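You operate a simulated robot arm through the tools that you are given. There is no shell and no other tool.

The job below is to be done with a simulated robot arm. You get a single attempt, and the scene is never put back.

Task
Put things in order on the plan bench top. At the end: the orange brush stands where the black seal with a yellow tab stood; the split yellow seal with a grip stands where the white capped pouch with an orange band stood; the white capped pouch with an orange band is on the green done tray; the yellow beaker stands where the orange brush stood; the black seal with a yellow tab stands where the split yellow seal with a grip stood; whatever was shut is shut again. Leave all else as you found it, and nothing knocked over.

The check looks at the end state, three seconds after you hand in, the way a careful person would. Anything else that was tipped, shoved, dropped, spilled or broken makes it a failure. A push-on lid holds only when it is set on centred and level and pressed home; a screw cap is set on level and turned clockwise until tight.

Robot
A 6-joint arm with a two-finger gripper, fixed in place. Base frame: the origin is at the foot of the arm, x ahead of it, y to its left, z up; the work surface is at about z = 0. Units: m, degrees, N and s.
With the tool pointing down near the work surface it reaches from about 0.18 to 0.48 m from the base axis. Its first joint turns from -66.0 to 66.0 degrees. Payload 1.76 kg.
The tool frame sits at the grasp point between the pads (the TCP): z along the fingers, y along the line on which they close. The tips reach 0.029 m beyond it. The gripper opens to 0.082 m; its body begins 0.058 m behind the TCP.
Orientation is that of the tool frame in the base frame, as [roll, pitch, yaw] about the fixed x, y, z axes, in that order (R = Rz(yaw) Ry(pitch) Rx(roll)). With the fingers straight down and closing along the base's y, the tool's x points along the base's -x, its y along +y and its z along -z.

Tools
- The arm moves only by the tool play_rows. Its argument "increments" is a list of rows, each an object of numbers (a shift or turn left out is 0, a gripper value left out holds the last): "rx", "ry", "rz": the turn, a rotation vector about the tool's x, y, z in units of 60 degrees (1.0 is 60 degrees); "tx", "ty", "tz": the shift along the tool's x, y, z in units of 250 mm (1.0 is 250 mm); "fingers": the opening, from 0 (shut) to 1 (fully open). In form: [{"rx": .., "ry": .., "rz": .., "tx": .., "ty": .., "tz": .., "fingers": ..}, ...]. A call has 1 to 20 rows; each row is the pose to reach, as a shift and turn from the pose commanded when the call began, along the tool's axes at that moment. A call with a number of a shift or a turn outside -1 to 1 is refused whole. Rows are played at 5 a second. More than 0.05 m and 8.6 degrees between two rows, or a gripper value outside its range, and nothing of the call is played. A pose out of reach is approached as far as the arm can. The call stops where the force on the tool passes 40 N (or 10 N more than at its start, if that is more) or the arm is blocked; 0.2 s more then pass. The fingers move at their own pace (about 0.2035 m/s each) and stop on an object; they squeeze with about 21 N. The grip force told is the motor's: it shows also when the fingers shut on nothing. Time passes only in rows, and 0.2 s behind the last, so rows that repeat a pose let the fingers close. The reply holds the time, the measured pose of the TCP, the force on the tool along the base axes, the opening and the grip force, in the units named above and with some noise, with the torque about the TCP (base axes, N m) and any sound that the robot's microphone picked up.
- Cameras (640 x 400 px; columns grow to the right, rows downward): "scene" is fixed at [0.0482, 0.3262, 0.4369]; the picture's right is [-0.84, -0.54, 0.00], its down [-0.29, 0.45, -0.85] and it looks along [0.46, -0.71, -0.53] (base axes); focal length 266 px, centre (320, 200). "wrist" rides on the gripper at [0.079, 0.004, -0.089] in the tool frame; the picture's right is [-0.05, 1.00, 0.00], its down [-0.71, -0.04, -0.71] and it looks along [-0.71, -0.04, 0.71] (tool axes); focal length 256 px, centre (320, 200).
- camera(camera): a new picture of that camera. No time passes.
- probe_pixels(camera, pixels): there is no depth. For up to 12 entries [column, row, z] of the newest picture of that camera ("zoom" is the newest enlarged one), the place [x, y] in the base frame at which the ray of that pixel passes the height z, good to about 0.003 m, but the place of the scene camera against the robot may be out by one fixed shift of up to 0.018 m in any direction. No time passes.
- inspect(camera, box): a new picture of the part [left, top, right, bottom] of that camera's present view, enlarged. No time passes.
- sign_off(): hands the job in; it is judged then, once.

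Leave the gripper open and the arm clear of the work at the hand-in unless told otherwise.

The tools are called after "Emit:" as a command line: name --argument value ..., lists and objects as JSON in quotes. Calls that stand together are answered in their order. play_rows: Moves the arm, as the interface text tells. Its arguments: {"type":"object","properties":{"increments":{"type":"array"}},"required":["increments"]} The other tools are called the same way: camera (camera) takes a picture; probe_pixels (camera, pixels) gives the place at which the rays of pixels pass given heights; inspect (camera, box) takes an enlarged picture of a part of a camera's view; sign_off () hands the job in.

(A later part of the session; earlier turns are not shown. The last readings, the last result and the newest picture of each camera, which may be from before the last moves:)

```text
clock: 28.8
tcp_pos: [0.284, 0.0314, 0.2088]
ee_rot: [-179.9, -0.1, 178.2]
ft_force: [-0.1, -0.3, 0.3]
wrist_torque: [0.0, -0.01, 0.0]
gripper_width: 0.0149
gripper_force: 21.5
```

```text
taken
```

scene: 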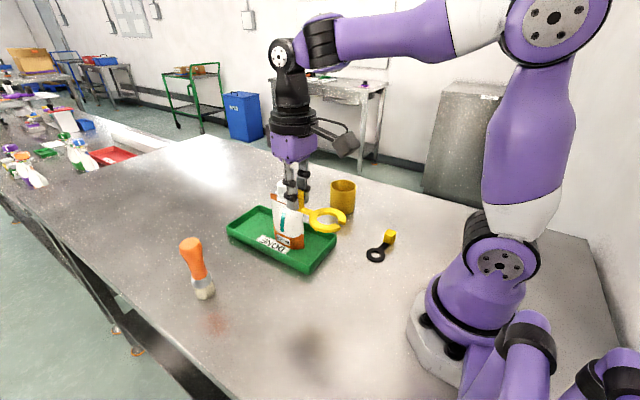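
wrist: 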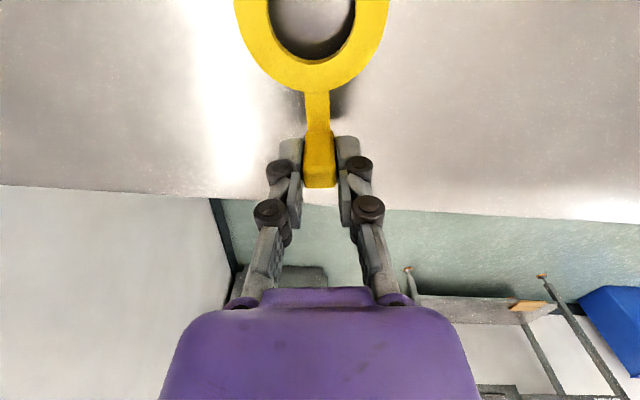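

The seal is clear of everything. The final stage is to go over the pouch's old spot (0.264,0.159) with the TCP at (0.311,0.184) and yaw 208°, then lower to z 0.06.

Emit:
play_rows --increments '[{"tx": -0.018, "ty": 0.123, "rz": -0.1}, {"tx": -0.036, "ty": 0.246, "rz": -0.2}, {"tx": -0.053, "ty": 0.368, "rz": -0.3}, {"tx": -0.071, "ty": 0.491, "rz": -0.4}, {"tx": -0.089, "ty": 0.614, "rz": -0.5}, {"tx": -0.089, "ty": 0.614, "rz": -0.5, "tz": 0.16}, {"tx": -0.089, "ty": 0.614, "rz": -0.5, "tz": 0.32}, {"tx": -0.089, "ty": 0.614, "rz": -0.5, "tz": 0.48}, {"tx": -0.089, "ty": 0.614, "rz": -0.5, "tz": 0.595}, {"tx": -0.089, "ty": 0.614, "rz": -0.5, "tz": 0.595}]'

Emit:
camera --camera "wrist"

Emit:
camera --camera "scene"

```text
clock: 31.0
tcp_pos: [0.3097, 0.1807, 0.0616]
ee_rot: [-180.0, -0.1, -151.9]
ft_force: [0.8, -0.4, -0.2]
wrist_torque: [0.01, -0.02, -0.01]
gripper_width: 0.0148
gripper_force: 21.0
```

```text
taken
```

wrist: 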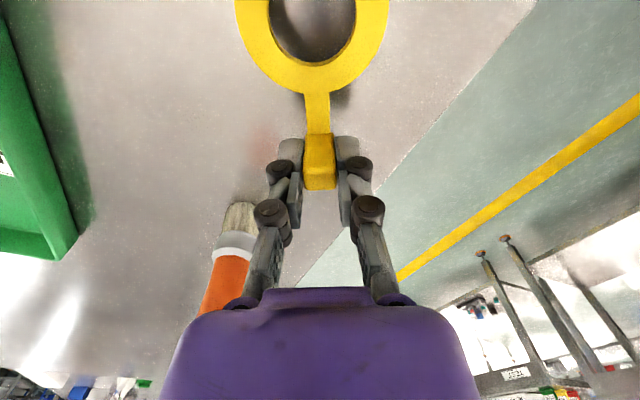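

```text
taken
```

scene: 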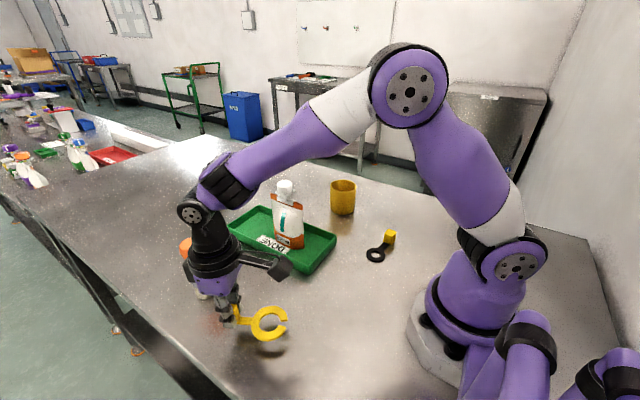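

The ring hangs level over the old pouch spot, and the brush is well clear at the left of the hand. I'll make a small y correction of +3 mm and lower to the surface, watching the force.

Emit:
play_rows --increments '[{"tx": -0.009, "ty": 0.0087, "tz": 0.03}, {"tx": -0.009, "ty": 0.0087, "tz": 0.06}, {"tx": -0.009, "ty": 0.0087, "tz": 0.08}, {"tx": -0.009, "ty": 0.0087, "tz": 0.09}, {"tx": -0.009, "ty": 0.0087, "tz": 0.09}]'

Emit:
inspect --camera "scene" --box '[200, 280, 320, 370]'

```text
clock: 32.2
tcp_pos: [0.3125, 0.1841, 0.0397]
ee_rot: [-180.0, 0.1, -151.8]
ft_force: [0.3, 0.4, -0.6]
wrist_torque: [0.02, 0.02, -0.02]
gripper_width: 0.0148
gripper_force: 21.2
```

```text
4.44 times, centred on (260, 325) of scene
```

zoom: 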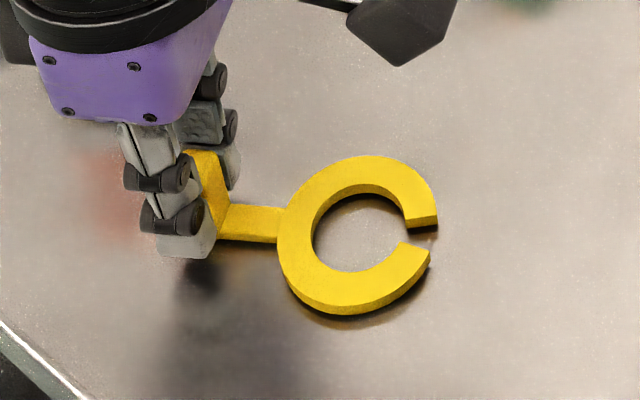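

The ring is a few millimetres above the table. I'll lower a little more in small steps.

Emit:
play_rows --increments '[{"tz": 0.006}, {"tz": 0.012}, {"tz": 0.012}]'

```text
clock: 33.0
tcp_pos: [0.3139, 0.1844, 0.0372]
ee_rot: [-180.0, -0.1, -151.9]
ft_force: [-3.8, -4.1, 15.8]
wrist_torque: [-0.2, 0.29, 0.02]
gripper_width: 0.0149
gripper_force: 20.9
```

Contact at 15.8 N. I'll ease up about 1 mm and read the force.

Emit:
play_rows --increments '[{"tz": -0.004}, {"tz": -0.004}]'

Emit:
inspect --camera "scene" --box '[200, 280, 320, 370]'

```text
clock: 33.6
tcp_pos: [0.3133, 0.184, 0.038]
ee_rot: [180.0, -0.1, -151.8]
ft_force: [-0.1, -0.4, -0.1]
wrist_torque: [0.0, 0.03, 0.03]
gripper_width: 0.0149
gripper_force: 20.5
```

```text
4.44 times, centred on (260, 325) of scene
```

zoom: 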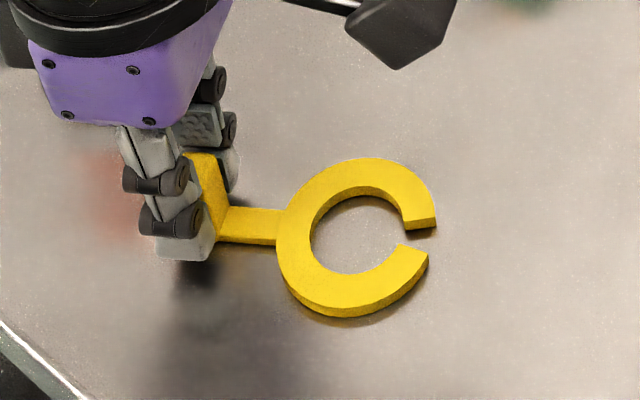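

The force is near zero and the seal is within about 1 mm of the table. I'll release gradually.

Emit:
play_rows --increments '[{"tz": 0.001, "fingers": 0.2}, {"tz": 0.001, "fingers": 0.24}, {"tz": 0.001, "fingers": 0.32}, {"tz": 0.001, "fingers": 0.45}, {"tz": 0.001, "fingers": 0.6}, {"tz": 0.001, "fingers": 0.6}]'

Emit:
camera --camera "wrist"

Emit:
inspect --camera "scene" --box '[200, 280, 320, 370]'

```text
clock: 35.0
tcp_pos: [0.3136, 0.185, 0.038]
ee_rot: [-180.0, 0.1, -151.9]
ft_force: [-0.1, 0.0, -0.5]
wrist_torque: [0.01, 0.01, 0.03]
gripper_width: 0.0496
gripper_force: 0.0
```

```text
taken
```

wrist: 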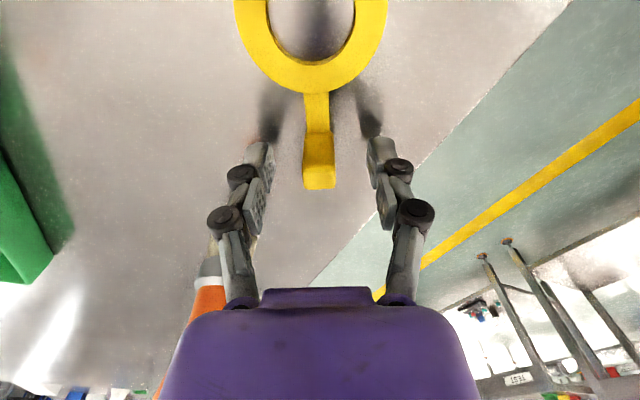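

```text
4.44 times, centred on (260, 325) of scene
```

zoom: 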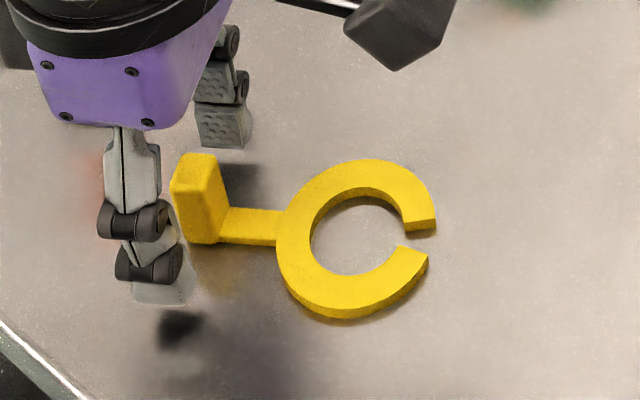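

The split seal stands on the pouch's old spot, flat on the table. I'll rise straight up, open fully, and head towards the black seal for a look.

Emit:
play_rows --increments '[{"tz": -0.06}, {"tz": -0.2}, {"tz": -0.38, "fingers": 1.0}, {"tz": -0.56}, {"tz": -0.73}, {"tx": 0.102, "ty": -0.072, "tz": -0.73, "rz": 0.093}, {"tx": 0.204, "ty": -0.145, "tz": -0.75, "rz": 0.187}, {"tx": 0.307, "ty": -0.217, "tz": -0.77, "rz": 0.28}, {"tx": 0.409, "ty": -0.29, "tz": -0.79, "rz": 0.373}, {"tx": 0.511, "ty": -0.362, "tz": -0.81, "rz": 0.467}]'

Emit:
camera --camera "scene"

```text
clock: 37.2
tcp_pos: [0.2418, 0.0454, 0.24]
ee_rot: [-179.9, 0.0, 180.0]
ft_force: [1.1, -0.6, 0.2]
wrist_torque: [0.0, 0.0, 0.02]
gripper_width: 0.0819
gripper_force: 0.1
```

```text
taken
```

scene: 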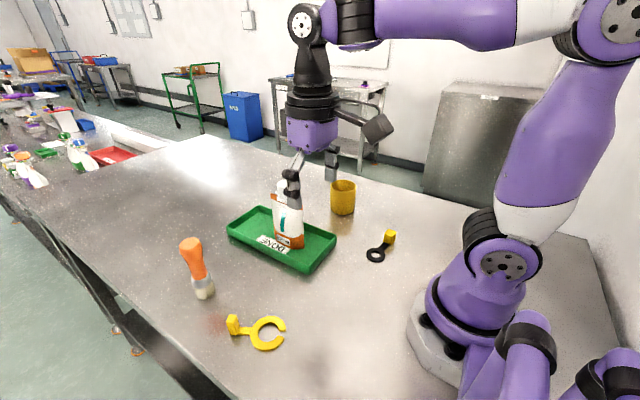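

The split seal is in place and nothing else has moved. Next I'll move over to the black seal near (0.172,-0.112), staying at z ≈ 0.28.

Emit:
play_rows --increments '[{"tx": 0.049, "ty": -0.103, "tz": -0.027, "rz": 0.092}, {"tx": 0.099, "ty": -0.205, "tz": -0.053, "rz": 0.183}, {"tx": 0.148, "ty": -0.308, "tz": -0.08, "rz": 0.275}, {"tx": 0.197, "ty": -0.411, "tz": -0.107, "rz": 0.367}, {"tx": 0.247, "ty": -0.513, "tz": -0.133, "rz": 0.458}, {"tx": 0.296, "ty": -0.616, "tz": -0.16, "rz": 0.55}]'

Emit:
camera --camera "wrist"

```text
clock: 38.6
tcp_pos: [0.1697, -0.1093, 0.2788]
ee_rot: [179.9, -0.1, 147.0]
ft_force: [0.6, 0.1, 0.2]
wrist_torque: [0.01, -0.01, 0.0]
gripper_width: 0.0821
gripper_force: 0.1
```

```text
taken
```

wrist: 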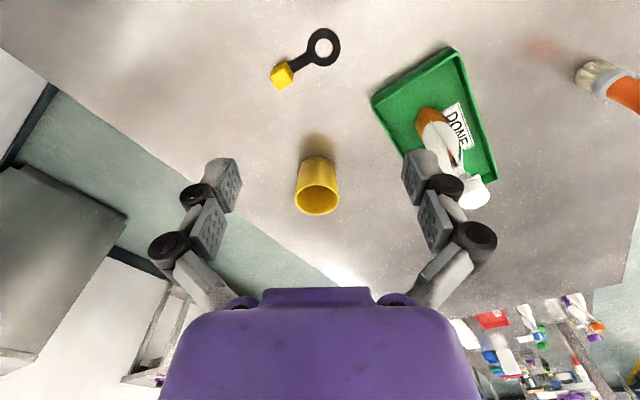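

The black seal is in view, with the ring at (323,47) and the cube at (282,75). I'll zoom in on it.

Emit:
inspect --camera "wrist" --box '[250, 15, 360, 105]'

Emit:
inspect --camera "scene" --box '[355, 220, 410, 270]'

```text
4.44 times, centred on (305, 60) of wrist
```

zoom: 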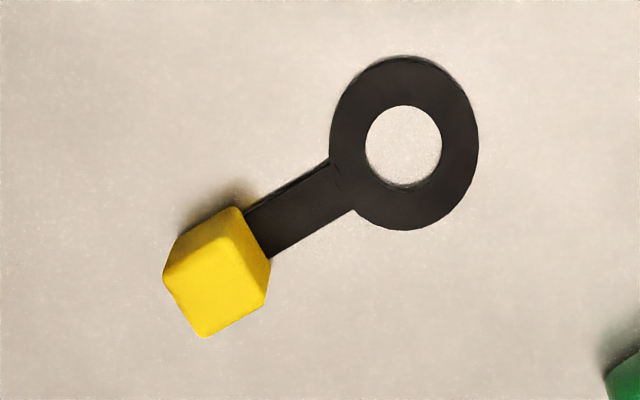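

```text
8.00 times, centred on (382, 245) of scene
```

zoom: 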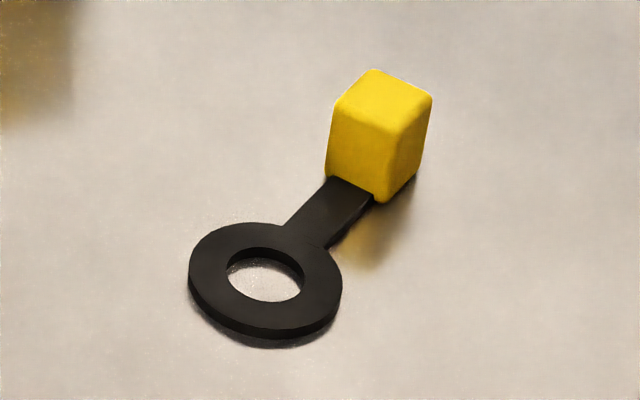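

I'll take a tighter wrist zoom on the cube and probe it.

Emit:
inspect --camera "wrist" --box '[260, 50, 310, 95]'

Emit:
probe_pixels --camera "wrist" --pixels '[[323.9, 47.2, 0.003], [307.2, 48.7, 0.003], [340.8, 47.6, 0.003], [323, 27.6, 0.003], [324.1, 66.8, 0.003], [288.0, 63.5, 0.003], [292.8, 72.8, 0.003], [307.5, 52.4, 0.003], [312.8, 62.2, 0.003]]'

```text
8.89 times, centred on (285, 72) of wrist
```

zoom: 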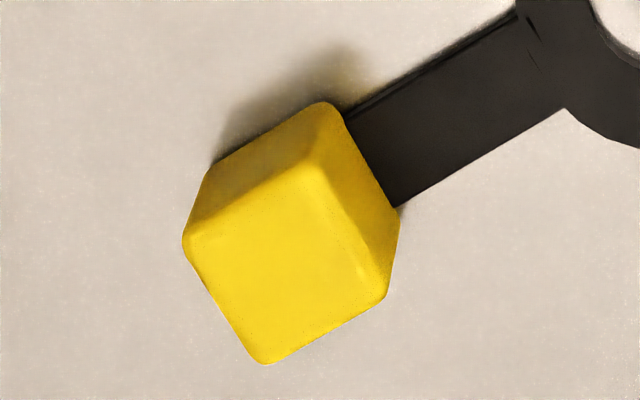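

```text
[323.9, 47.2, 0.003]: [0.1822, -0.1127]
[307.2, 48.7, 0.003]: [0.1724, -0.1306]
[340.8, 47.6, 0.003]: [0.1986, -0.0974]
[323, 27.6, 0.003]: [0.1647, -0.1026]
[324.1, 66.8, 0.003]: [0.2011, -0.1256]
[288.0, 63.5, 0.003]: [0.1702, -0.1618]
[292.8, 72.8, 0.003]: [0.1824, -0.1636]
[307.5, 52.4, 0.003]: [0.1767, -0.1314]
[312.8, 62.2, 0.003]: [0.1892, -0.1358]
```

I'll probe the cube's corners at candidate heights. Top-face corners in wrist pixels are (270.4,75.9), (284.4,68.6), (292.9,82.1), (278.8,90.2), and the base corner is (286.1,61.1).

Emit:
probe_pixels --camera "wrist" --pixels '[[286.1, 61.1, 0.0], [284.4, 68.6, 0.015], [284.4, 68.6, 0.02], [284.4, 68.6, 0.025], [270.4, 75.9, 0.02], [292.9, 82.1, 0.02], [278.8, 90.2, 0.02], [270.4, 75.9, 0.025], [292.9, 82.1, 0.025], [278.8, 90.2, 0.025], [294, 74, 0.0], [273.2, 68.4, 0.0]]'

```text
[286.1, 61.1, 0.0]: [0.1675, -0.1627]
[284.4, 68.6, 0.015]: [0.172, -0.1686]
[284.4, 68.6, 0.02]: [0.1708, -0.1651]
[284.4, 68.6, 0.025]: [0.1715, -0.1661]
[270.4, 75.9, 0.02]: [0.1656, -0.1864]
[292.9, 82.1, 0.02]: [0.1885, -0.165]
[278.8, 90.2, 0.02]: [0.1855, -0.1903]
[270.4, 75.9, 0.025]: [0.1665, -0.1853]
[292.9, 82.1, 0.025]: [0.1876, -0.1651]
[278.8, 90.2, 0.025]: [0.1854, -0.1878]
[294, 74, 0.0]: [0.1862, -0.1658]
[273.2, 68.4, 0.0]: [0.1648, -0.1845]
```

The cube centre is about (0.1765,-0.176), 19 mm wide and about 22 mm tall. The ring centre is about (0.1835,-0.1135), and the arm direction is about -98°. I'll move above the cube at z 0.15, turning towards yaw 82° so the fingers close across the tab.

Emit:
play_rows --increments '[{"tx": -0.021, "ty": -0.026, "tz": 0.064, "rz": 0.12}, {"tx": -0.042, "ty": -0.052, "tz": 0.129, "rz": 0.24}, {"tx": -0.064, "ty": -0.079, "tz": 0.193, "rz": 0.36}, {"tx": -0.085, "ty": -0.105, "tz": 0.257, "rz": 0.48}, {"tx": -0.106, "ty": -0.131, "tz": 0.322, "rz": 0.6}, {"tx": -0.127, "ty": -0.157, "tz": 0.386, "rz": 0.72}, {"tx": -0.149, "ty": -0.184, "tz": 0.45, "rz": 0.84}, {"tx": -0.17, "ty": -0.21, "tz": 0.515, "rz": 0.96}, {"tx": -0.17, "ty": -0.21, "tz": 0.515, "rz": 0.96}]'

Emit:
camera --camera "wrist"

Emit:
inspect --camera "wrist" --box '[260, 0, 380, 110]'

```text
clock: 40.6
tcp_pos: [0.1771, -0.1762, 0.1492]
ee_rot: [-180.0, 0.0, 89.4]
ft_force: [0.0, -0.1, 0.0]
wrist_torque: [-0.04, 0.0, -0.02]
gripper_width: 0.0817
gripper_force: 0.1
```

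```text
taken
```

wrist: 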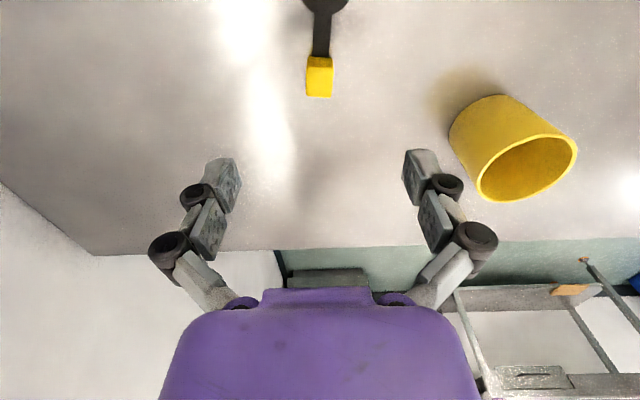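

```text
3.64 times, centred on (320, 55) of wrist
```

zoom: 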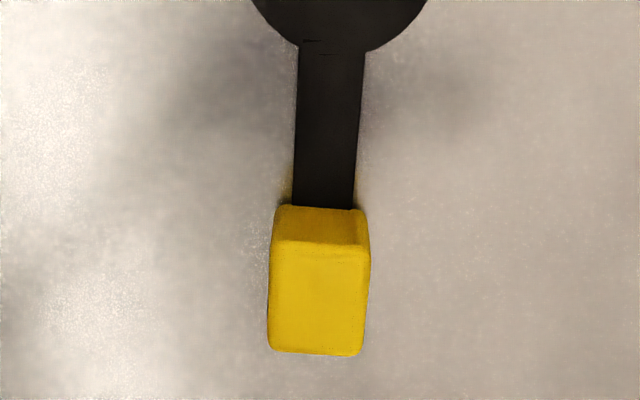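

I'll probe the cube's corners in this closer view for exact centring.

Emit:
probe_pixels --camera "zoom" --pixels '[[275, 243, 0.022], [368, 243, 0.022], [270, 352, 0.022], [362, 354, 0.022], [278, 208, 0.0], [366, 210, 0.0], [339, 0, 0.003], [327, 205, 0.003], [332, 50, 0.003]]'

```text
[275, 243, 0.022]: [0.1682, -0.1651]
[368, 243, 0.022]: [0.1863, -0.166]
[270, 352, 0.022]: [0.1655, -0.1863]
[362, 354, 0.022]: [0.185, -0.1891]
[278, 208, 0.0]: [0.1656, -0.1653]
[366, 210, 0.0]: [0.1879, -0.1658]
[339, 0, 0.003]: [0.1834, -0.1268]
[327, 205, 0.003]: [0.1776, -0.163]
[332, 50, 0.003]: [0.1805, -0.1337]
```

The cube centre is (0.1763,-0.1766), practically under the TCP. I'll turn to yaw 81.5° and descend to TCP z 0.034.

Emit:
play_rows --increments '[{"tx": -0.0016, "ty": -0.0032, "rz": 0.133, "tz": 0.03}, {"tx": -0.0016, "ty": -0.0032, "rz": 0.133, "tz": 0.15}, {"tx": -0.0016, "ty": -0.0032, "rz": 0.133, "tz": 0.27}, {"tx": -0.0016, "ty": -0.0032, "rz": 0.133, "tz": 0.37}, {"tx": -0.0016, "ty": -0.0032, "rz": 0.133, "tz": 0.43}, {"tx": -0.0016, "ty": -0.0032, "rz": 0.133, "tz": 0.461}, {"tx": -0.0016, "ty": -0.0032, "rz": 0.133, "tz": 0.461, "fingers": 0.7}, {"tx": -0.0016, "ty": -0.0032, "rz": 0.133, "tz": 0.461, "fingers": 0.5}, {"tx": -0.0016, "ty": -0.0032, "rz": 0.133, "tz": 0.461, "fingers": 0.38}, {"tx": -0.0016, "ty": -0.0032, "rz": 0.133, "tz": 0.461, "fingers": 0.32}]'

Emit:
camera --camera "wrist"

Emit:
inspect --camera "scene" --box '[340, 190, 440, 280]'

```text
clock: 42.8
tcp_pos: [0.1759, -0.1772, 0.0352]
ee_rot: [-180.0, 0.0, 81.6]
ft_force: [0.1, 0.2, 0.3]
wrist_torque: [0.01, 0.01, -0.01]
gripper_width: 0.0261
gripper_force: 0.0
```

```text
taken
```

wrist: 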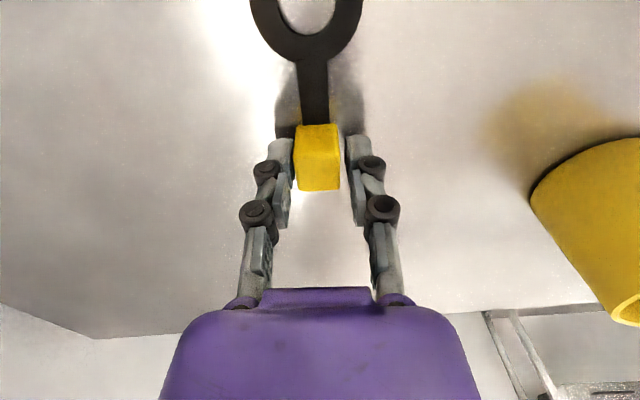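

```text
4.44 times, centred on (390, 235) of scene
```

zoom: 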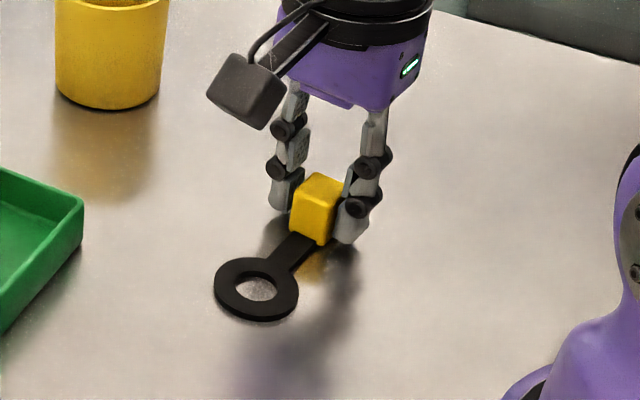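

The tab is between the pads with a 26 mm opening. I'll squeeze and lift 15 mm.

Emit:
play_rows --increments '[{"fingers": 0.25}, {"fingers": 0.15}, {"fingers": 0.0}, {"fingers": 0.0}, {"fingers": 0.0}, {"tz": -0.02}, {"tz": -0.04}, {"tz": -0.06}, {"tz": -0.06}]'

Emit:
camera --camera "wrist"

Emit:
inspect --camera "scene" --box '[340, 190, 440, 280]'

```text
clock: 44.8
tcp_pos: [0.1758, -0.1765, 0.0495]
ee_rot: [-180.0, 0.0, 81.5]
ft_force: [-0.1, 0.8, -0.2]
wrist_torque: [0.0, 0.03, -0.01]
gripper_width: 0.0207
gripper_force: 21.2
```

```text
taken
```

wrist: 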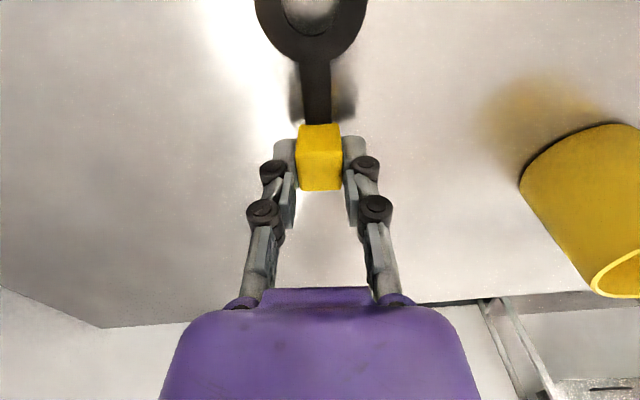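

```text
4.44 times, centred on (390, 235) of scene
```

zoom: 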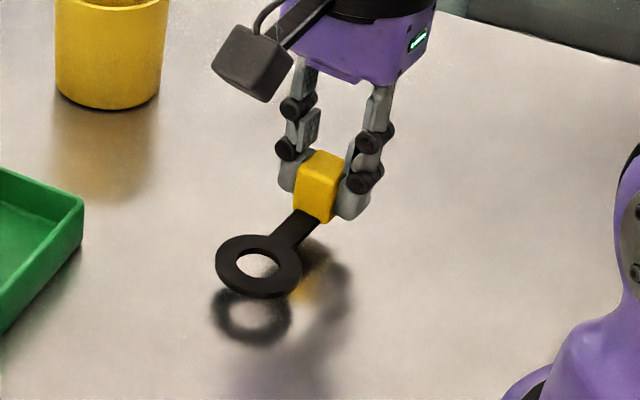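

The black seal is held level at a 20.7 mm grip. I'll raise it to z 0.12 and carry it to the split seal's former place: TCP (0.2468,-0.381), yaw 99°.

Emit:
play_rows --increments '[{"tz": -0.12}, {"tz": -0.282}, {"tx": -0.11, "ty": 0.057, "tz": -0.282, "rz": -0.042}, {"tx": -0.219, "ty": 0.115, "tz": -0.282, "rz": -0.083}, {"tx": -0.329, "ty": 0.172, "tz": -0.282, "rz": -0.125}, {"tx": -0.438, "ty": 0.23, "tz": -0.282, "rz": -0.167}, {"tx": -0.548, "ty": 0.287, "tz": -0.282, "rz": -0.209}, {"tx": -0.657, "ty": 0.345, "tz": -0.282, "rz": -0.25}, {"tx": -0.767, "ty": 0.402, "tz": -0.282, "rz": -0.292}, {"tx": -0.767, "ty": 0.402, "tz": -0.16, "rz": -0.292}, {"tx": -0.767, "ty": 0.402, "tz": -0.04, "rz": -0.292}, {"tx": -0.767, "ty": 0.402, "tz": -0.04, "rz": -0.292}]'

Emit:
camera --camera "wrist"

Emit:
inspect --camera "scene" --box '[320, 150, 440, 240]'

```text
clock: 47.4
tcp_pos: [0.2465, -0.3804, 0.0588]
ee_rot: [179.9, 0.0, 99.1]
ft_force: [0.1, -0.1, -0.5]
wrist_torque: [0.02, 0.0, -0.01]
gripper_width: 0.0208
gripper_force: 21.4
```

```text
taken
```

wrist: 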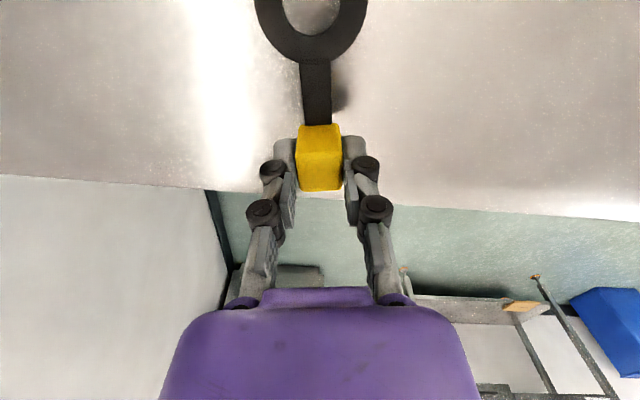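

```text
4.44 times, centred on (380, 195) of scene
```

zoom: 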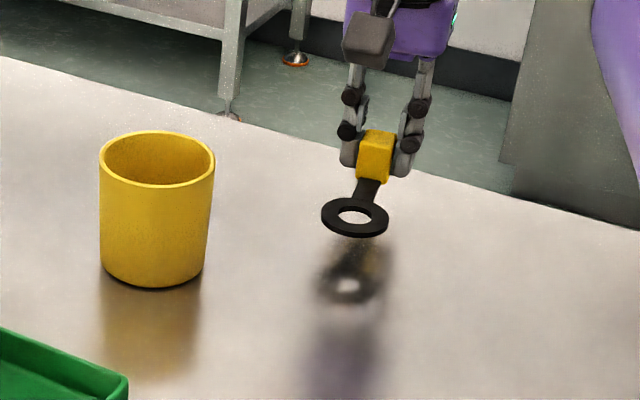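

The black seal is over the old split-seal spot. I'll lower it to just above the table, then take small steps.

Emit:
play_rows --increments '[{"tz": 0.03}, {"tz": 0.06}, {"tz": 0.078}, {"tz": 0.084}, {"tz": 0.084}]'

Emit:
play_rows --increments '[{"tz": 0.005}, {"tz": 0.005}]'

```text
clock: 48.6
tcp_pos: [0.2474, -0.3817, 0.0387]
ee_rot: [-179.9, 0.0, 99.1]
ft_force: [-0.5, -0.9, 0.3]
wrist_torque: [0.03, -0.04, 0.02]
gripper_width: 0.0208
gripper_force: 21.1
```

```text
clock: 49.2
tcp_pos: [0.2468, -0.3813, 0.0373]
ee_rot: [-179.9, 0.1, 99.1]
ft_force: [-0.1, 0.1, -0.7]
wrist_torque: [0.0, 0.02, 0.01]
gripper_width: 0.0208
gripper_force: 21.3
```

No contact yet at z 0.037. I'll take one more small step down.

Emit:
play_rows --increments '[{"tz": 0.005}, {"tz": 0.005}]'

```text
clock: 49.8
tcp_pos: [0.2459, -0.3824, 0.0364]
ee_rot: [179.9, 0.0, 99.1]
ft_force: [-0.4, 0.1, -0.6]
wrist_torque: [-0.01, -0.01, -0.01]
gripper_width: 0.0208
gripper_force: 20.9
```

Emit:
play_rows --increments '[{"tz": 0.004}, {"tz": 0.004}]'

```text
clock: 50.4
tcp_pos: [0.2467, -0.3822, 0.0353]
ee_rot: [180.0, 0.1, 99.1]
ft_force: [-0.1, 0.3, -0.6]
wrist_torque: [-0.02, -0.01, 0.0]
gripper_width: 0.0204
gripper_force: 21.4
```

Still no contact at 0.0353, the height at which I gripped it. I'll go another 0.75 mm.

Emit:
play_rows --increments '[{"tz": 0.003}, {"tz": 0.003}]'

Emit:
inspect --camera "scene" --box '[360, 160, 420, 220]'

```text
clock: 51.0
tcp_pos: [0.2466, -0.381, 0.0347]
ee_rot: [-180.0, 0.0, 99.1]
ft_force: [0.4, 0.1, -0.8]
wrist_torque: [-0.04, 0.03, -0.01]
gripper_width: 0.0206
gripper_force: 20.8
```

```text
6.67 times, centred on (390, 190) of scene
```

zoom: 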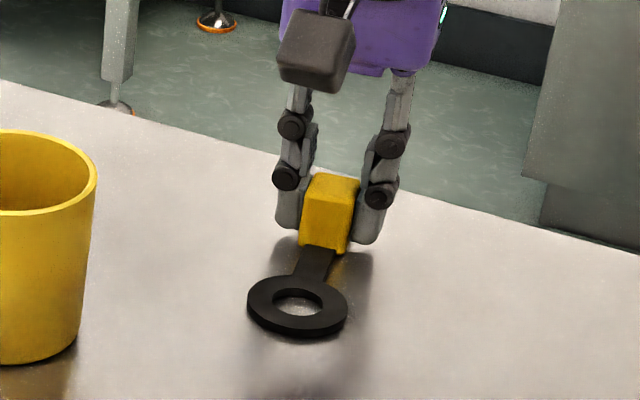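

The seal looks almost down. I'll take one more 0.75 mm step.

Emit:
play_rows --increments '[{"tz": 0.003}, {"tz": 0.003}]'

```text
clock: 51.6
tcp_pos: [0.2468, -0.3813, 0.034]
ee_rot: [180.0, 0.1, 99.1]
ft_force: [0.0, -0.5, 0.1]
wrist_torque: [-0.02, -0.01, 0.0]
gripper_width: 0.0208
gripper_force: 21.4
```

It is within a fraction of a millimetre of the surface, so I'll release gradually.

Emit:
play_rows --increments '[{"fingers": 0.27}, {"fingers": 0.3}, {"fingers": 0.36}, {"fingers": 0.45}, {"fingers": 0.6}, {"fingers": 0.7}, {"fingers": 0.7}]'

Emit:
camera --camera "wrist"

Emit:
inspect --camera "scene" --box '[360, 160, 420, 220]'

```text
clock: 53.2
tcp_pos: [0.2469, -0.3805, 0.0341]
ee_rot: [180.0, 0.0, 99.1]
ft_force: [1.0, 0.6, 0.1]
wrist_torque: [-0.03, -0.02, 0.03]
gripper_width: 0.0572
gripper_force: 0.1
```

```text
taken
```

wrist: 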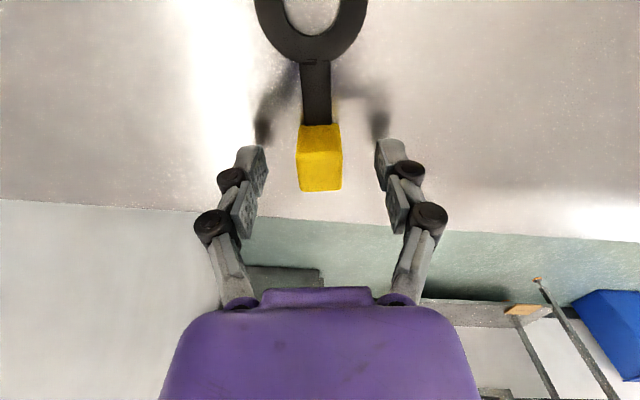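

```text
6.67 times, centred on (390, 190) of scene
```

zoom: 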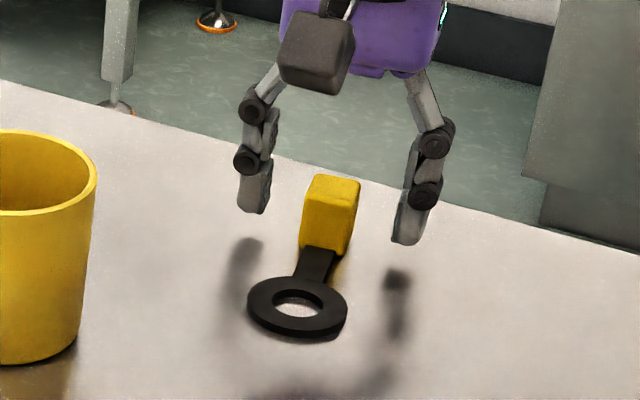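

The black seal is flat in the split seal's former place. I'll rise straight up and swing back towards the brush in stages, at a safe height.

Emit:
play_rows --increments '[{"tz": -0.06}, {"tz": -0.2, "fingers": 1.0}, {"tz": -0.35}, {"tz": -0.5}, {"tx": 0.103, "ty": 0.005, "tz": -0.55, "rz": -0.119}, {"tx": 0.207, "ty": 0.009, "tz": -0.6, "rz": -0.238}, {"tx": 0.31, "ty": 0.014, "tz": -0.65, "rz": -0.357}, {"tx": 0.414, "ty": 0.019, "tz": -0.7, "rz": -0.476}, {"tx": 0.517, "ty": 0.024, "tz": -0.76, "rz": -0.595}, {"tx": 0.621, "ty": 0.028, "tz": -0.82, "rz": -0.714}, {"tx": 0.724, "ty": 0.033, "tz": -0.88, "rz": -0.833}]'

Emit:
camera --camera "wrist"

Emit:
camera --camera "scene"

```text
clock: 55.6
tcp_pos: [0.2236, -0.204, 0.2561]
ee_rot: [-180.0, -0.1, 149.3]
ft_force: [0.2, 0.4, 0.4]
wrist_torque: [0.0, 0.01, 0.0]
gripper_width: 0.082
gripper_force: 0.0
```

```text
taken
```

wrist: 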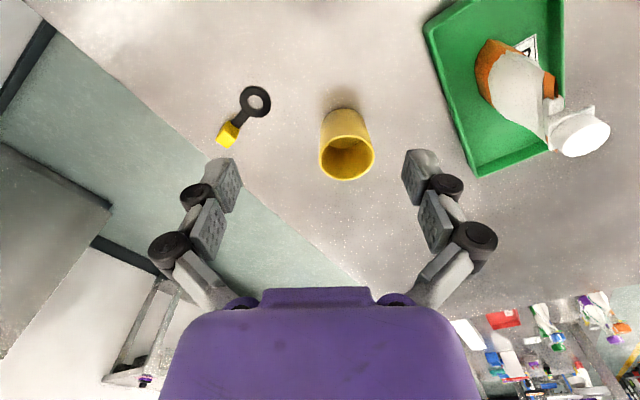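

```text
taken
```

scene: 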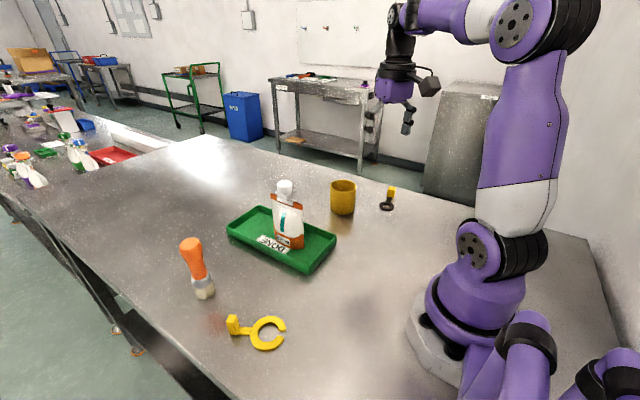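

From here the beaker and the placed black seal are both visible. I'll zoom on the beaker and probe it, and check the black ring's position.

Emit:
inspect --camera "wrist" --box '[300, 75, 400, 190]'

Emit:
probe_pixels --camera "wrist" --pixels '[[255, 101.5, 0.003], [228, 133, 0.022]]'

```text
3.48 times, centred on (350, 132) of wrist
```

zoom: 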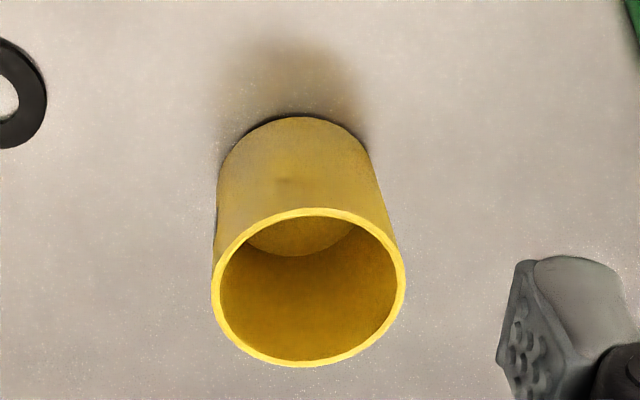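

```text
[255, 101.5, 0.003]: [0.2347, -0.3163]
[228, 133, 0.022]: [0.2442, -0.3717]
```

Black ring now at (0.235,-0.316), matching the split seal's original ring place (0.236,-0.3215) within about 5 mm. Next I'll probe the beaker's base and rim in the zoom.

Emit:
probe_pixels --camera "zoom" --pixels '[[295, 117, 0.0], [220, 180, 0.0], [371, 158, 0.0], [212, 287, 0.06], [405, 285, 0.06], [315, 208, 0.06], [306, 366, 0.06], [212, 287, 0.07], [405, 285, 0.07], [315, 208, 0.07], [306, 366, 0.07], [300, 256, 0.004]]'

```text
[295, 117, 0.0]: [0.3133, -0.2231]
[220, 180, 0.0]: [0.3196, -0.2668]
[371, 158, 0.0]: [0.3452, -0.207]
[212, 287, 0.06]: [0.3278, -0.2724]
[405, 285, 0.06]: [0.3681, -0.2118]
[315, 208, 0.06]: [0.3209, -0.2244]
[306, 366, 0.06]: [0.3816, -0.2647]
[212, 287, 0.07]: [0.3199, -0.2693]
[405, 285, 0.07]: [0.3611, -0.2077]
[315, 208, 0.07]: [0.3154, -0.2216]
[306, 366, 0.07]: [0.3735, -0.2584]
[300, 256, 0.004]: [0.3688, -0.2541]
```

The beaker is about 0.07 m in diameter and 0.07 m tall, with its centre near (0.342,-0.239). It looks empty. Now on to the brush, moving at z ≈ 0.27 above everything.

Emit:
play_rows --increments '[{"tx": 0.033, "ty": 0.134, "tz": -0.011, "rz": -0.083}, {"tx": 0.066, "ty": 0.268, "tz": -0.022, "rz": -0.167}, {"tx": 0.099, "ty": 0.402, "tz": -0.034, "rz": -0.25}, {"tx": 0.132, "ty": 0.536, "tz": -0.045, "rz": -0.333}, {"tx": 0.165, "ty": 0.67, "tz": -0.056, "rz": -0.417}]'

Emit:
play_rows --increments '[{"tx": -0.037, "ty": 0.137, "rz": -0.087}, {"tx": -0.074, "ty": 0.274, "rz": -0.173}, {"tx": -0.112, "ty": 0.412, "rz": -0.26}, {"tx": -0.149, "ty": 0.549, "rz": -0.346}, {"tx": -0.186, "ty": 0.686, "rz": -0.433}]'

Emit:
camera --camera "wrist"

```text
clock: 56.8
tcp_pos: [0.2759, -0.0383, 0.2703]
ee_rot: [180.0, 0.1, 174.1]
ft_force: [-0.6, 0.2, 0.2]
wrist_torque: [-0.03, 0.03, -0.03]
gripper_width: 0.0824
gripper_force: 0.1
```

```text
clock: 58.0
tcp_pos: [0.3391, 0.1304, 0.2712]
ee_rot: [-179.9, 0.0, -159.9]
ft_force: [0.1, -0.7, 0.0]
wrist_torque: [0.01, 0.01, 0.0]
gripper_width: 0.0821
gripper_force: 0.1
```

```text
taken
```

wrist: 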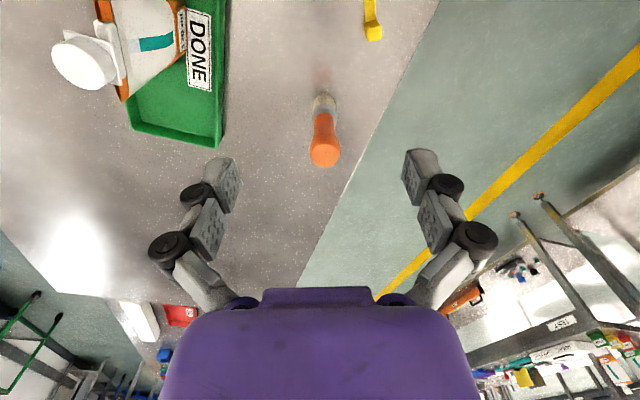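

The brush is in view at (323,130). I'll zoom in on it.

Emit:
inspect --camera "wrist" --box '[275, 80, 375, 180]'

Emit:
inspect --camera "scene" --box '[165, 225, 235, 310]'

```text
4.00 times, centred on (325, 130) of wrist
```

zoom: 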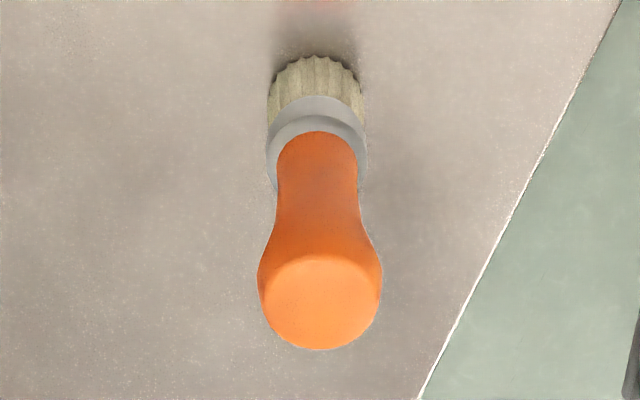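

```text
4.71 times, centred on (200, 268) of scene
```

zoom: 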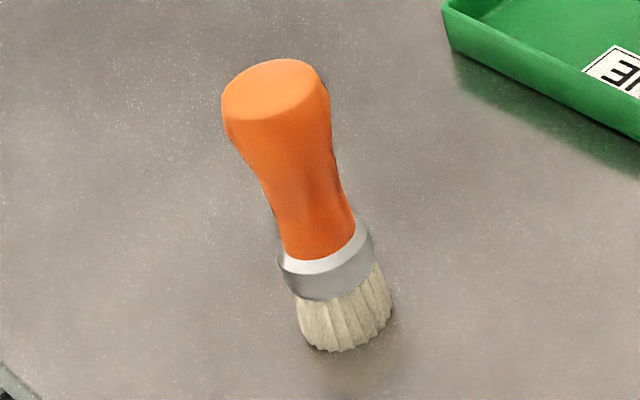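

I'll probe the brush: bristle near edge (324.5,94), bristle sides, and top centre (325,156), at several heights.

Emit:
probe_pixels --camera "wrist" --pixels '[[324, 94.3, 0.0], [312, 106, 0.01], [336, 106, 0.01], [325, 155.8, 0.08], [325, 155.8, 0.09], [325, 155.8, 0.1], [325, 155.8, 0.11], [310.5, 151, 0.09], [340.5, 149, 0.09], [312, 117.5, 0.025], [336.5, 117.5, 0.025]]'

```text
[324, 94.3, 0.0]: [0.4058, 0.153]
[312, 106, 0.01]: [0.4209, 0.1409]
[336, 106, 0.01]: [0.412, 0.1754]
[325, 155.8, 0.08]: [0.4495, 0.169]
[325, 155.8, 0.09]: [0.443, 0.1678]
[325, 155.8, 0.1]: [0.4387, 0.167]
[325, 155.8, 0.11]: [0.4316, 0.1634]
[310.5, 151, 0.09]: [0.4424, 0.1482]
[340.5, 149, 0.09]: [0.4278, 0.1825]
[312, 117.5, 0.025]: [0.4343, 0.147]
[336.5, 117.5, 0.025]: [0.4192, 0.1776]
```

The brush is about 0.12 m tall with its bristle base near (0.42,0.159), and the handle bulb is about 34 mm wide at z ≈ 0.10. I'll move closer for a finer measurement before gripping, with the tips well above the brush.

Emit:
play_rows --increments '[{"tx": -0.08, "ty": -0.003, "tz": 0.09}, {"tx": -0.16, "ty": -0.006, "tz": 0.19}, {"tx": -0.235, "ty": -0.009, "tz": 0.285}, {"tx": -0.235, "ty": -0.009, "tz": 0.285}]'

Emit:
inspect --camera "wrist" --box '[250, 40, 390, 190]'

```text
clock: 59.0
tcp_pos: [0.3954, 0.1472, 0.1965]
ee_rot: [-180.0, 0.0, -160.1]
ft_force: [-0.7, -0.9, 0.0]
wrist_torque: [0.0, -0.01, 0.02]
gripper_width: 0.0822
gripper_force: 0.0
```

```text
2.67 times, centred on (320, 115) of wrist
```

zoom: 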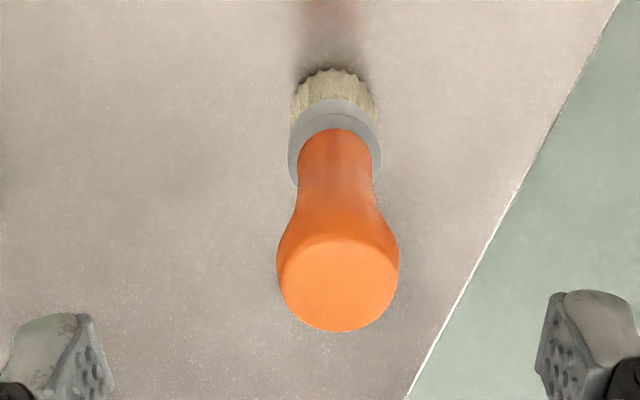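

The brush is upright: its top and base lie on the same vertical line. I'll probe for the centre.

Emit:
probe_pixels --camera "zoom" --pixels '[[333, 68, 0.0], [291, 105, 0.005], [377, 103, 0.005], [338, 284, 0.11], [338, 284, 0.12], [338, 284, 0.125], [278, 262, 0.105], [399, 260, 0.105], [338, 332, 0.115], [338, 236, 0.12]]'

```text
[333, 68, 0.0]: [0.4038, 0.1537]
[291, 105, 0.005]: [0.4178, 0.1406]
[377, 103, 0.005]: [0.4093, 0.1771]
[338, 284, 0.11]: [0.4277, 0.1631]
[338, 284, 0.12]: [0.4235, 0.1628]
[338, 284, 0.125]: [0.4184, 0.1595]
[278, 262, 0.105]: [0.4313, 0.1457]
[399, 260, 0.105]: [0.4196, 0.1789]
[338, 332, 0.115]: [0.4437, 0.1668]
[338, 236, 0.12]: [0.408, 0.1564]
```

The brush centre is about (0.422,0.160). I'll position over it and descend to TCP z ≈ 0.095, at the handle's bulb.

Emit:
play_rows --increments '[{"tx": -0.1175, "ty": 0.012}, {"tx": -0.1175, "ty": 0.012, "tz": 0.05}, {"tx": -0.1175, "ty": 0.012, "tz": 0.17}, {"tx": -0.1175, "ty": 0.012, "tz": 0.29}, {"tx": -0.1175, "ty": 0.012, "tz": 0.37}, {"tx": -0.1175, "ty": 0.012, "tz": 0.406}, {"tx": -0.1175, "ty": 0.012, "tz": 0.406}]'

Emit:
camera --camera "wrist"

Emit:
inspect --camera "scene" --box '[140, 190, 270, 320]'

```text
clock: 60.6
tcp_pos: [0.424, 0.1615, 0.0958]
ee_rot: [-180.0, 0.1, -160.0]
ft_force: [0.1, 0.6, 0.4]
wrist_torque: [0.01, 0.03, -0.02]
gripper_width: 0.082
gripper_force: 0.0
out of reach, approached as far as the arm can: row 1
```

```text
taken
```

wrist: 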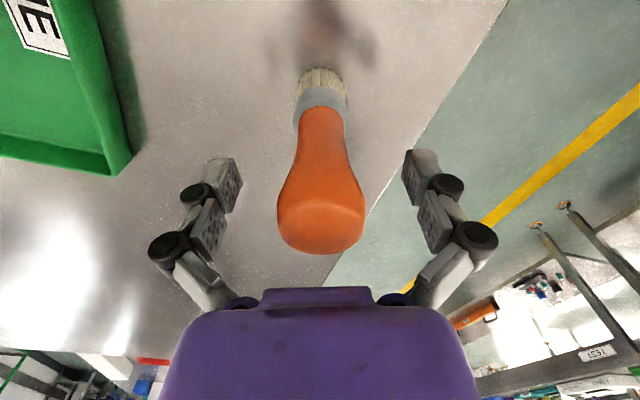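

```text
3.08 times, centred on (205, 255) of scene
```

zoom: 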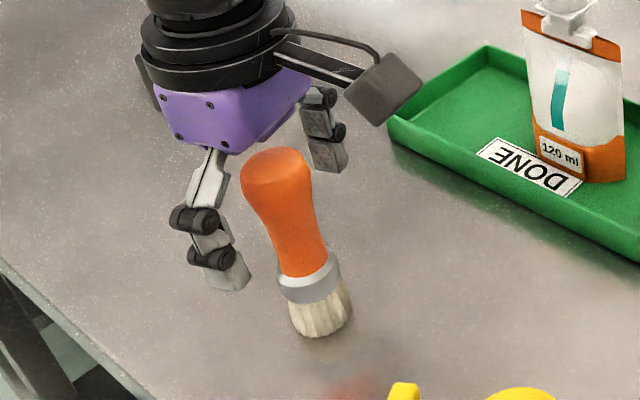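

The brush handle is centred between the fingers at column 320. I'll close gradually.

Emit:
play_rows --increments '[{"fingers": 0.7}, {"fingers": 0.55}, {"fingers": 0.48}, {"fingers": 0.42}, {"fingers": 0.36}, {"fingers": 0.3}, {"fingers": 0.2}, {"fingers": 0.0}, {"fingers": 0.0}, {"fingers": 0.0}]'

Emit:
camera --camera "wrist"

Emit:
inspect --camera "scene" --box '[140, 190, 270, 320]'

```text
clock: 62.8
tcp_pos: [0.4237, 0.1612, 0.0949]
ee_rot: [-180.0, 0.0, -160.0]
ft_force: [0.0, 0.6, 1.4]
wrist_torque: [0.03, -0.06, 0.03]
gripper_width: 0.0318
gripper_force: 21.4
```

```text
taken
```

wrist: 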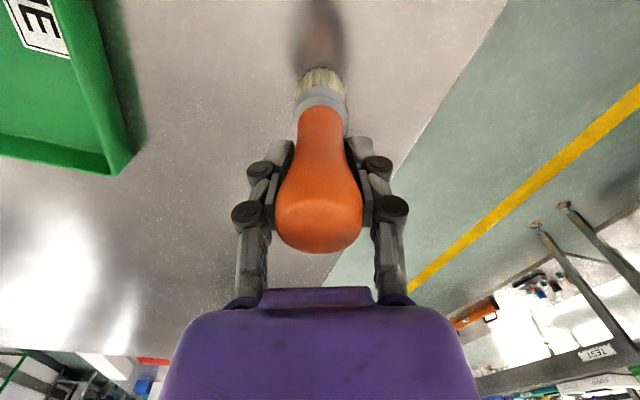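

```text
3.08 times, centred on (205, 255) of scene
```

zoom: 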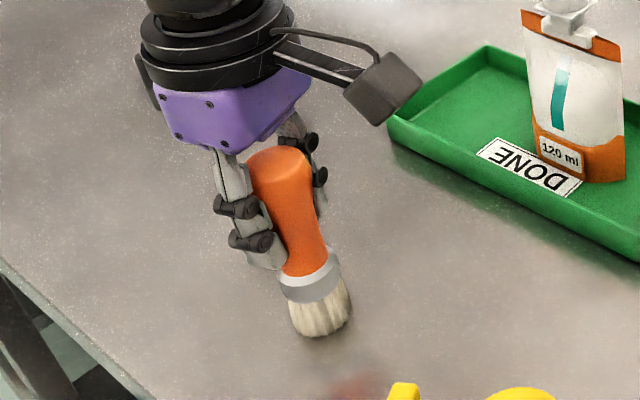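

The brush is gripped at 31.8 mm and still upright. I'll lift slowly by 25 mm.

Emit:
play_rows --increments '[{"tz": -0.02}, {"tz": -0.05}, {"tz": -0.1}, {"tz": -0.1}]'

Emit:
camera --camera "wrist"

Emit:
inspect --camera "scene" --box '[140, 190, 270, 320]'

```text
clock: 63.8
tcp_pos: [0.4245, 0.1588, 0.1203]
ee_rot: [180.0, 0.0, -159.9]
ft_force: [-0.7, -0.2, -1.3]
wrist_torque: [0.0, -0.02, 0.0]
gripper_width: 0.0321
gripper_force: 21.0
```

```text
taken
```

wrist: 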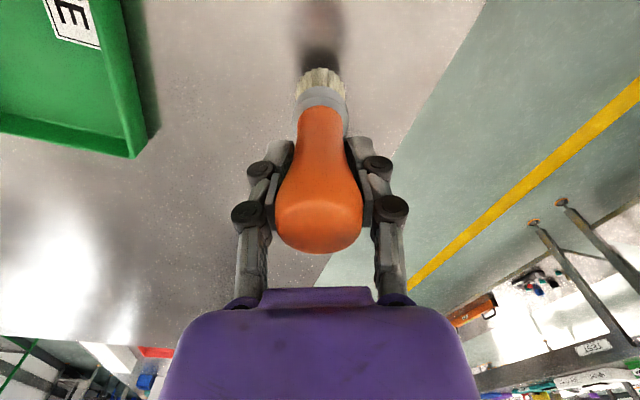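

```text
3.08 times, centred on (205, 255) of scene
```

zoom: 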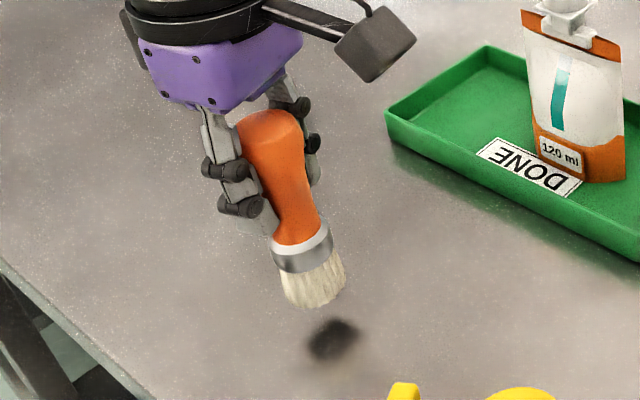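

The brush hangs straight in the grip. I'll carry it inward, clear of the pouch and split seal, with its base about 0.10 m above the table, towards the black seal's old spot.

Emit:
play_rows --increments '[{"tz": -0.08}, {"tz": -0.16}, {"tx": 0.1, "ty": -0.025, "tz": -0.19, "rz": 0.05}, {"tx": 0.215, "ty": -0.055, "tz": -0.22, "rz": 0.106}, {"tx": 0.33, "ty": -0.084, "tz": -0.25, "rz": 0.163}, {"tx": 0.446, "ty": -0.113, "tz": -0.28, "rz": 0.22}, {"tx": 0.562, "ty": -0.142, "tz": -0.3, "rz": 0.277}, {"tx": 0.679, "ty": -0.172, "tz": -0.319, "rz": 0.335}]'

Emit:
camera --camera "scene"

```text
clock: 65.6
tcp_pos: [0.2783, 0.0599, 0.203]
ee_rot: [180.0, 0.0, 179.8]
ft_force: [0.4, -0.4, -0.9]
wrist_torque: [0.04, -0.02, 0.0]
gripper_width: 0.0319
gripper_force: 20.9
```

```text
taken
```

scene: 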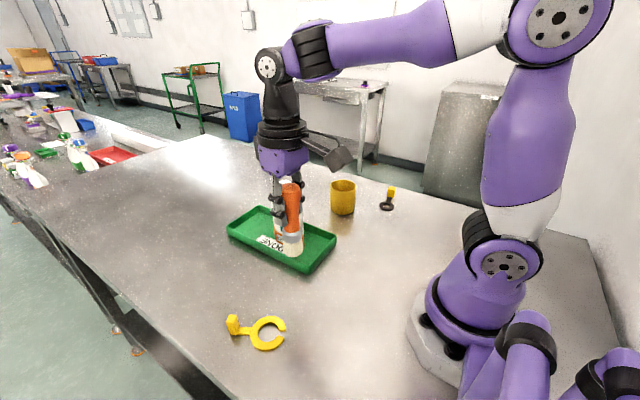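

The brush is held steady and everything else is unchanged. I'll continue to above the black seal's old spot at (0.182,-0.125).

Emit:
play_rows --increments '[{"tx": 0.055, "ty": -0.106, "rz": 0.082}, {"tx": 0.11, "ty": -0.211, "rz": 0.164}, {"tx": 0.165, "ty": -0.317, "rz": 0.246}, {"tx": 0.22, "ty": -0.423, "rz": 0.329}, {"tx": 0.275, "ty": -0.529, "rz": 0.411}, {"tx": 0.33, "ty": -0.634, "rz": 0.493}, {"tx": 0.385, "ty": -0.74, "rz": 0.575}, {"tx": 0.385, "ty": -0.74, "rz": 0.575}]'

Emit:
camera --camera "scene"

Emit:
camera --camera "wrist"

```text
clock: 67.4
tcp_pos: [0.1822, -0.1246, 0.2021]
ee_rot: [180.0, 0.0, 145.4]
ft_force: [0.3, -0.4, -1.0]
wrist_torque: [0.01, -0.01, -0.02]
gripper_width: 0.0319
gripper_force: 21.2
```

```text
taken
```

scene: 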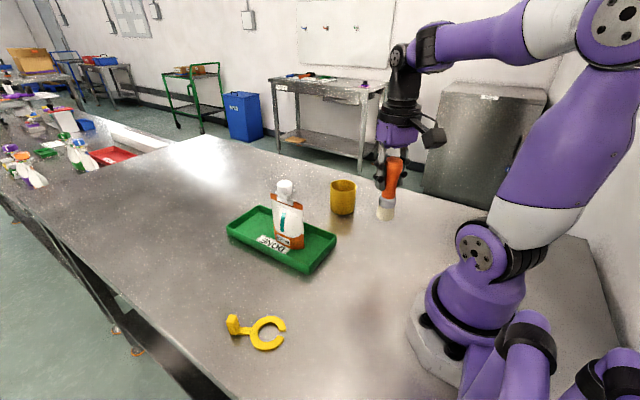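

```text
taken
```

wrist: 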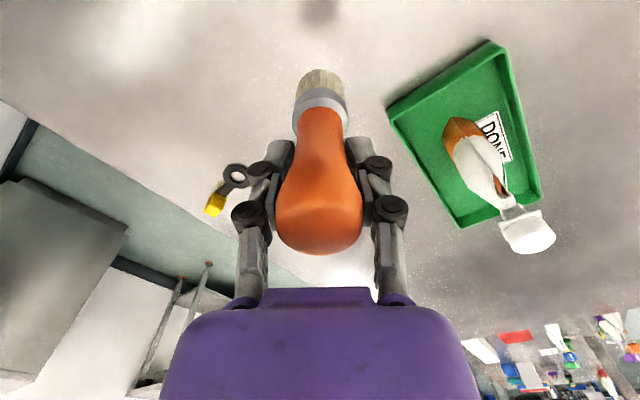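

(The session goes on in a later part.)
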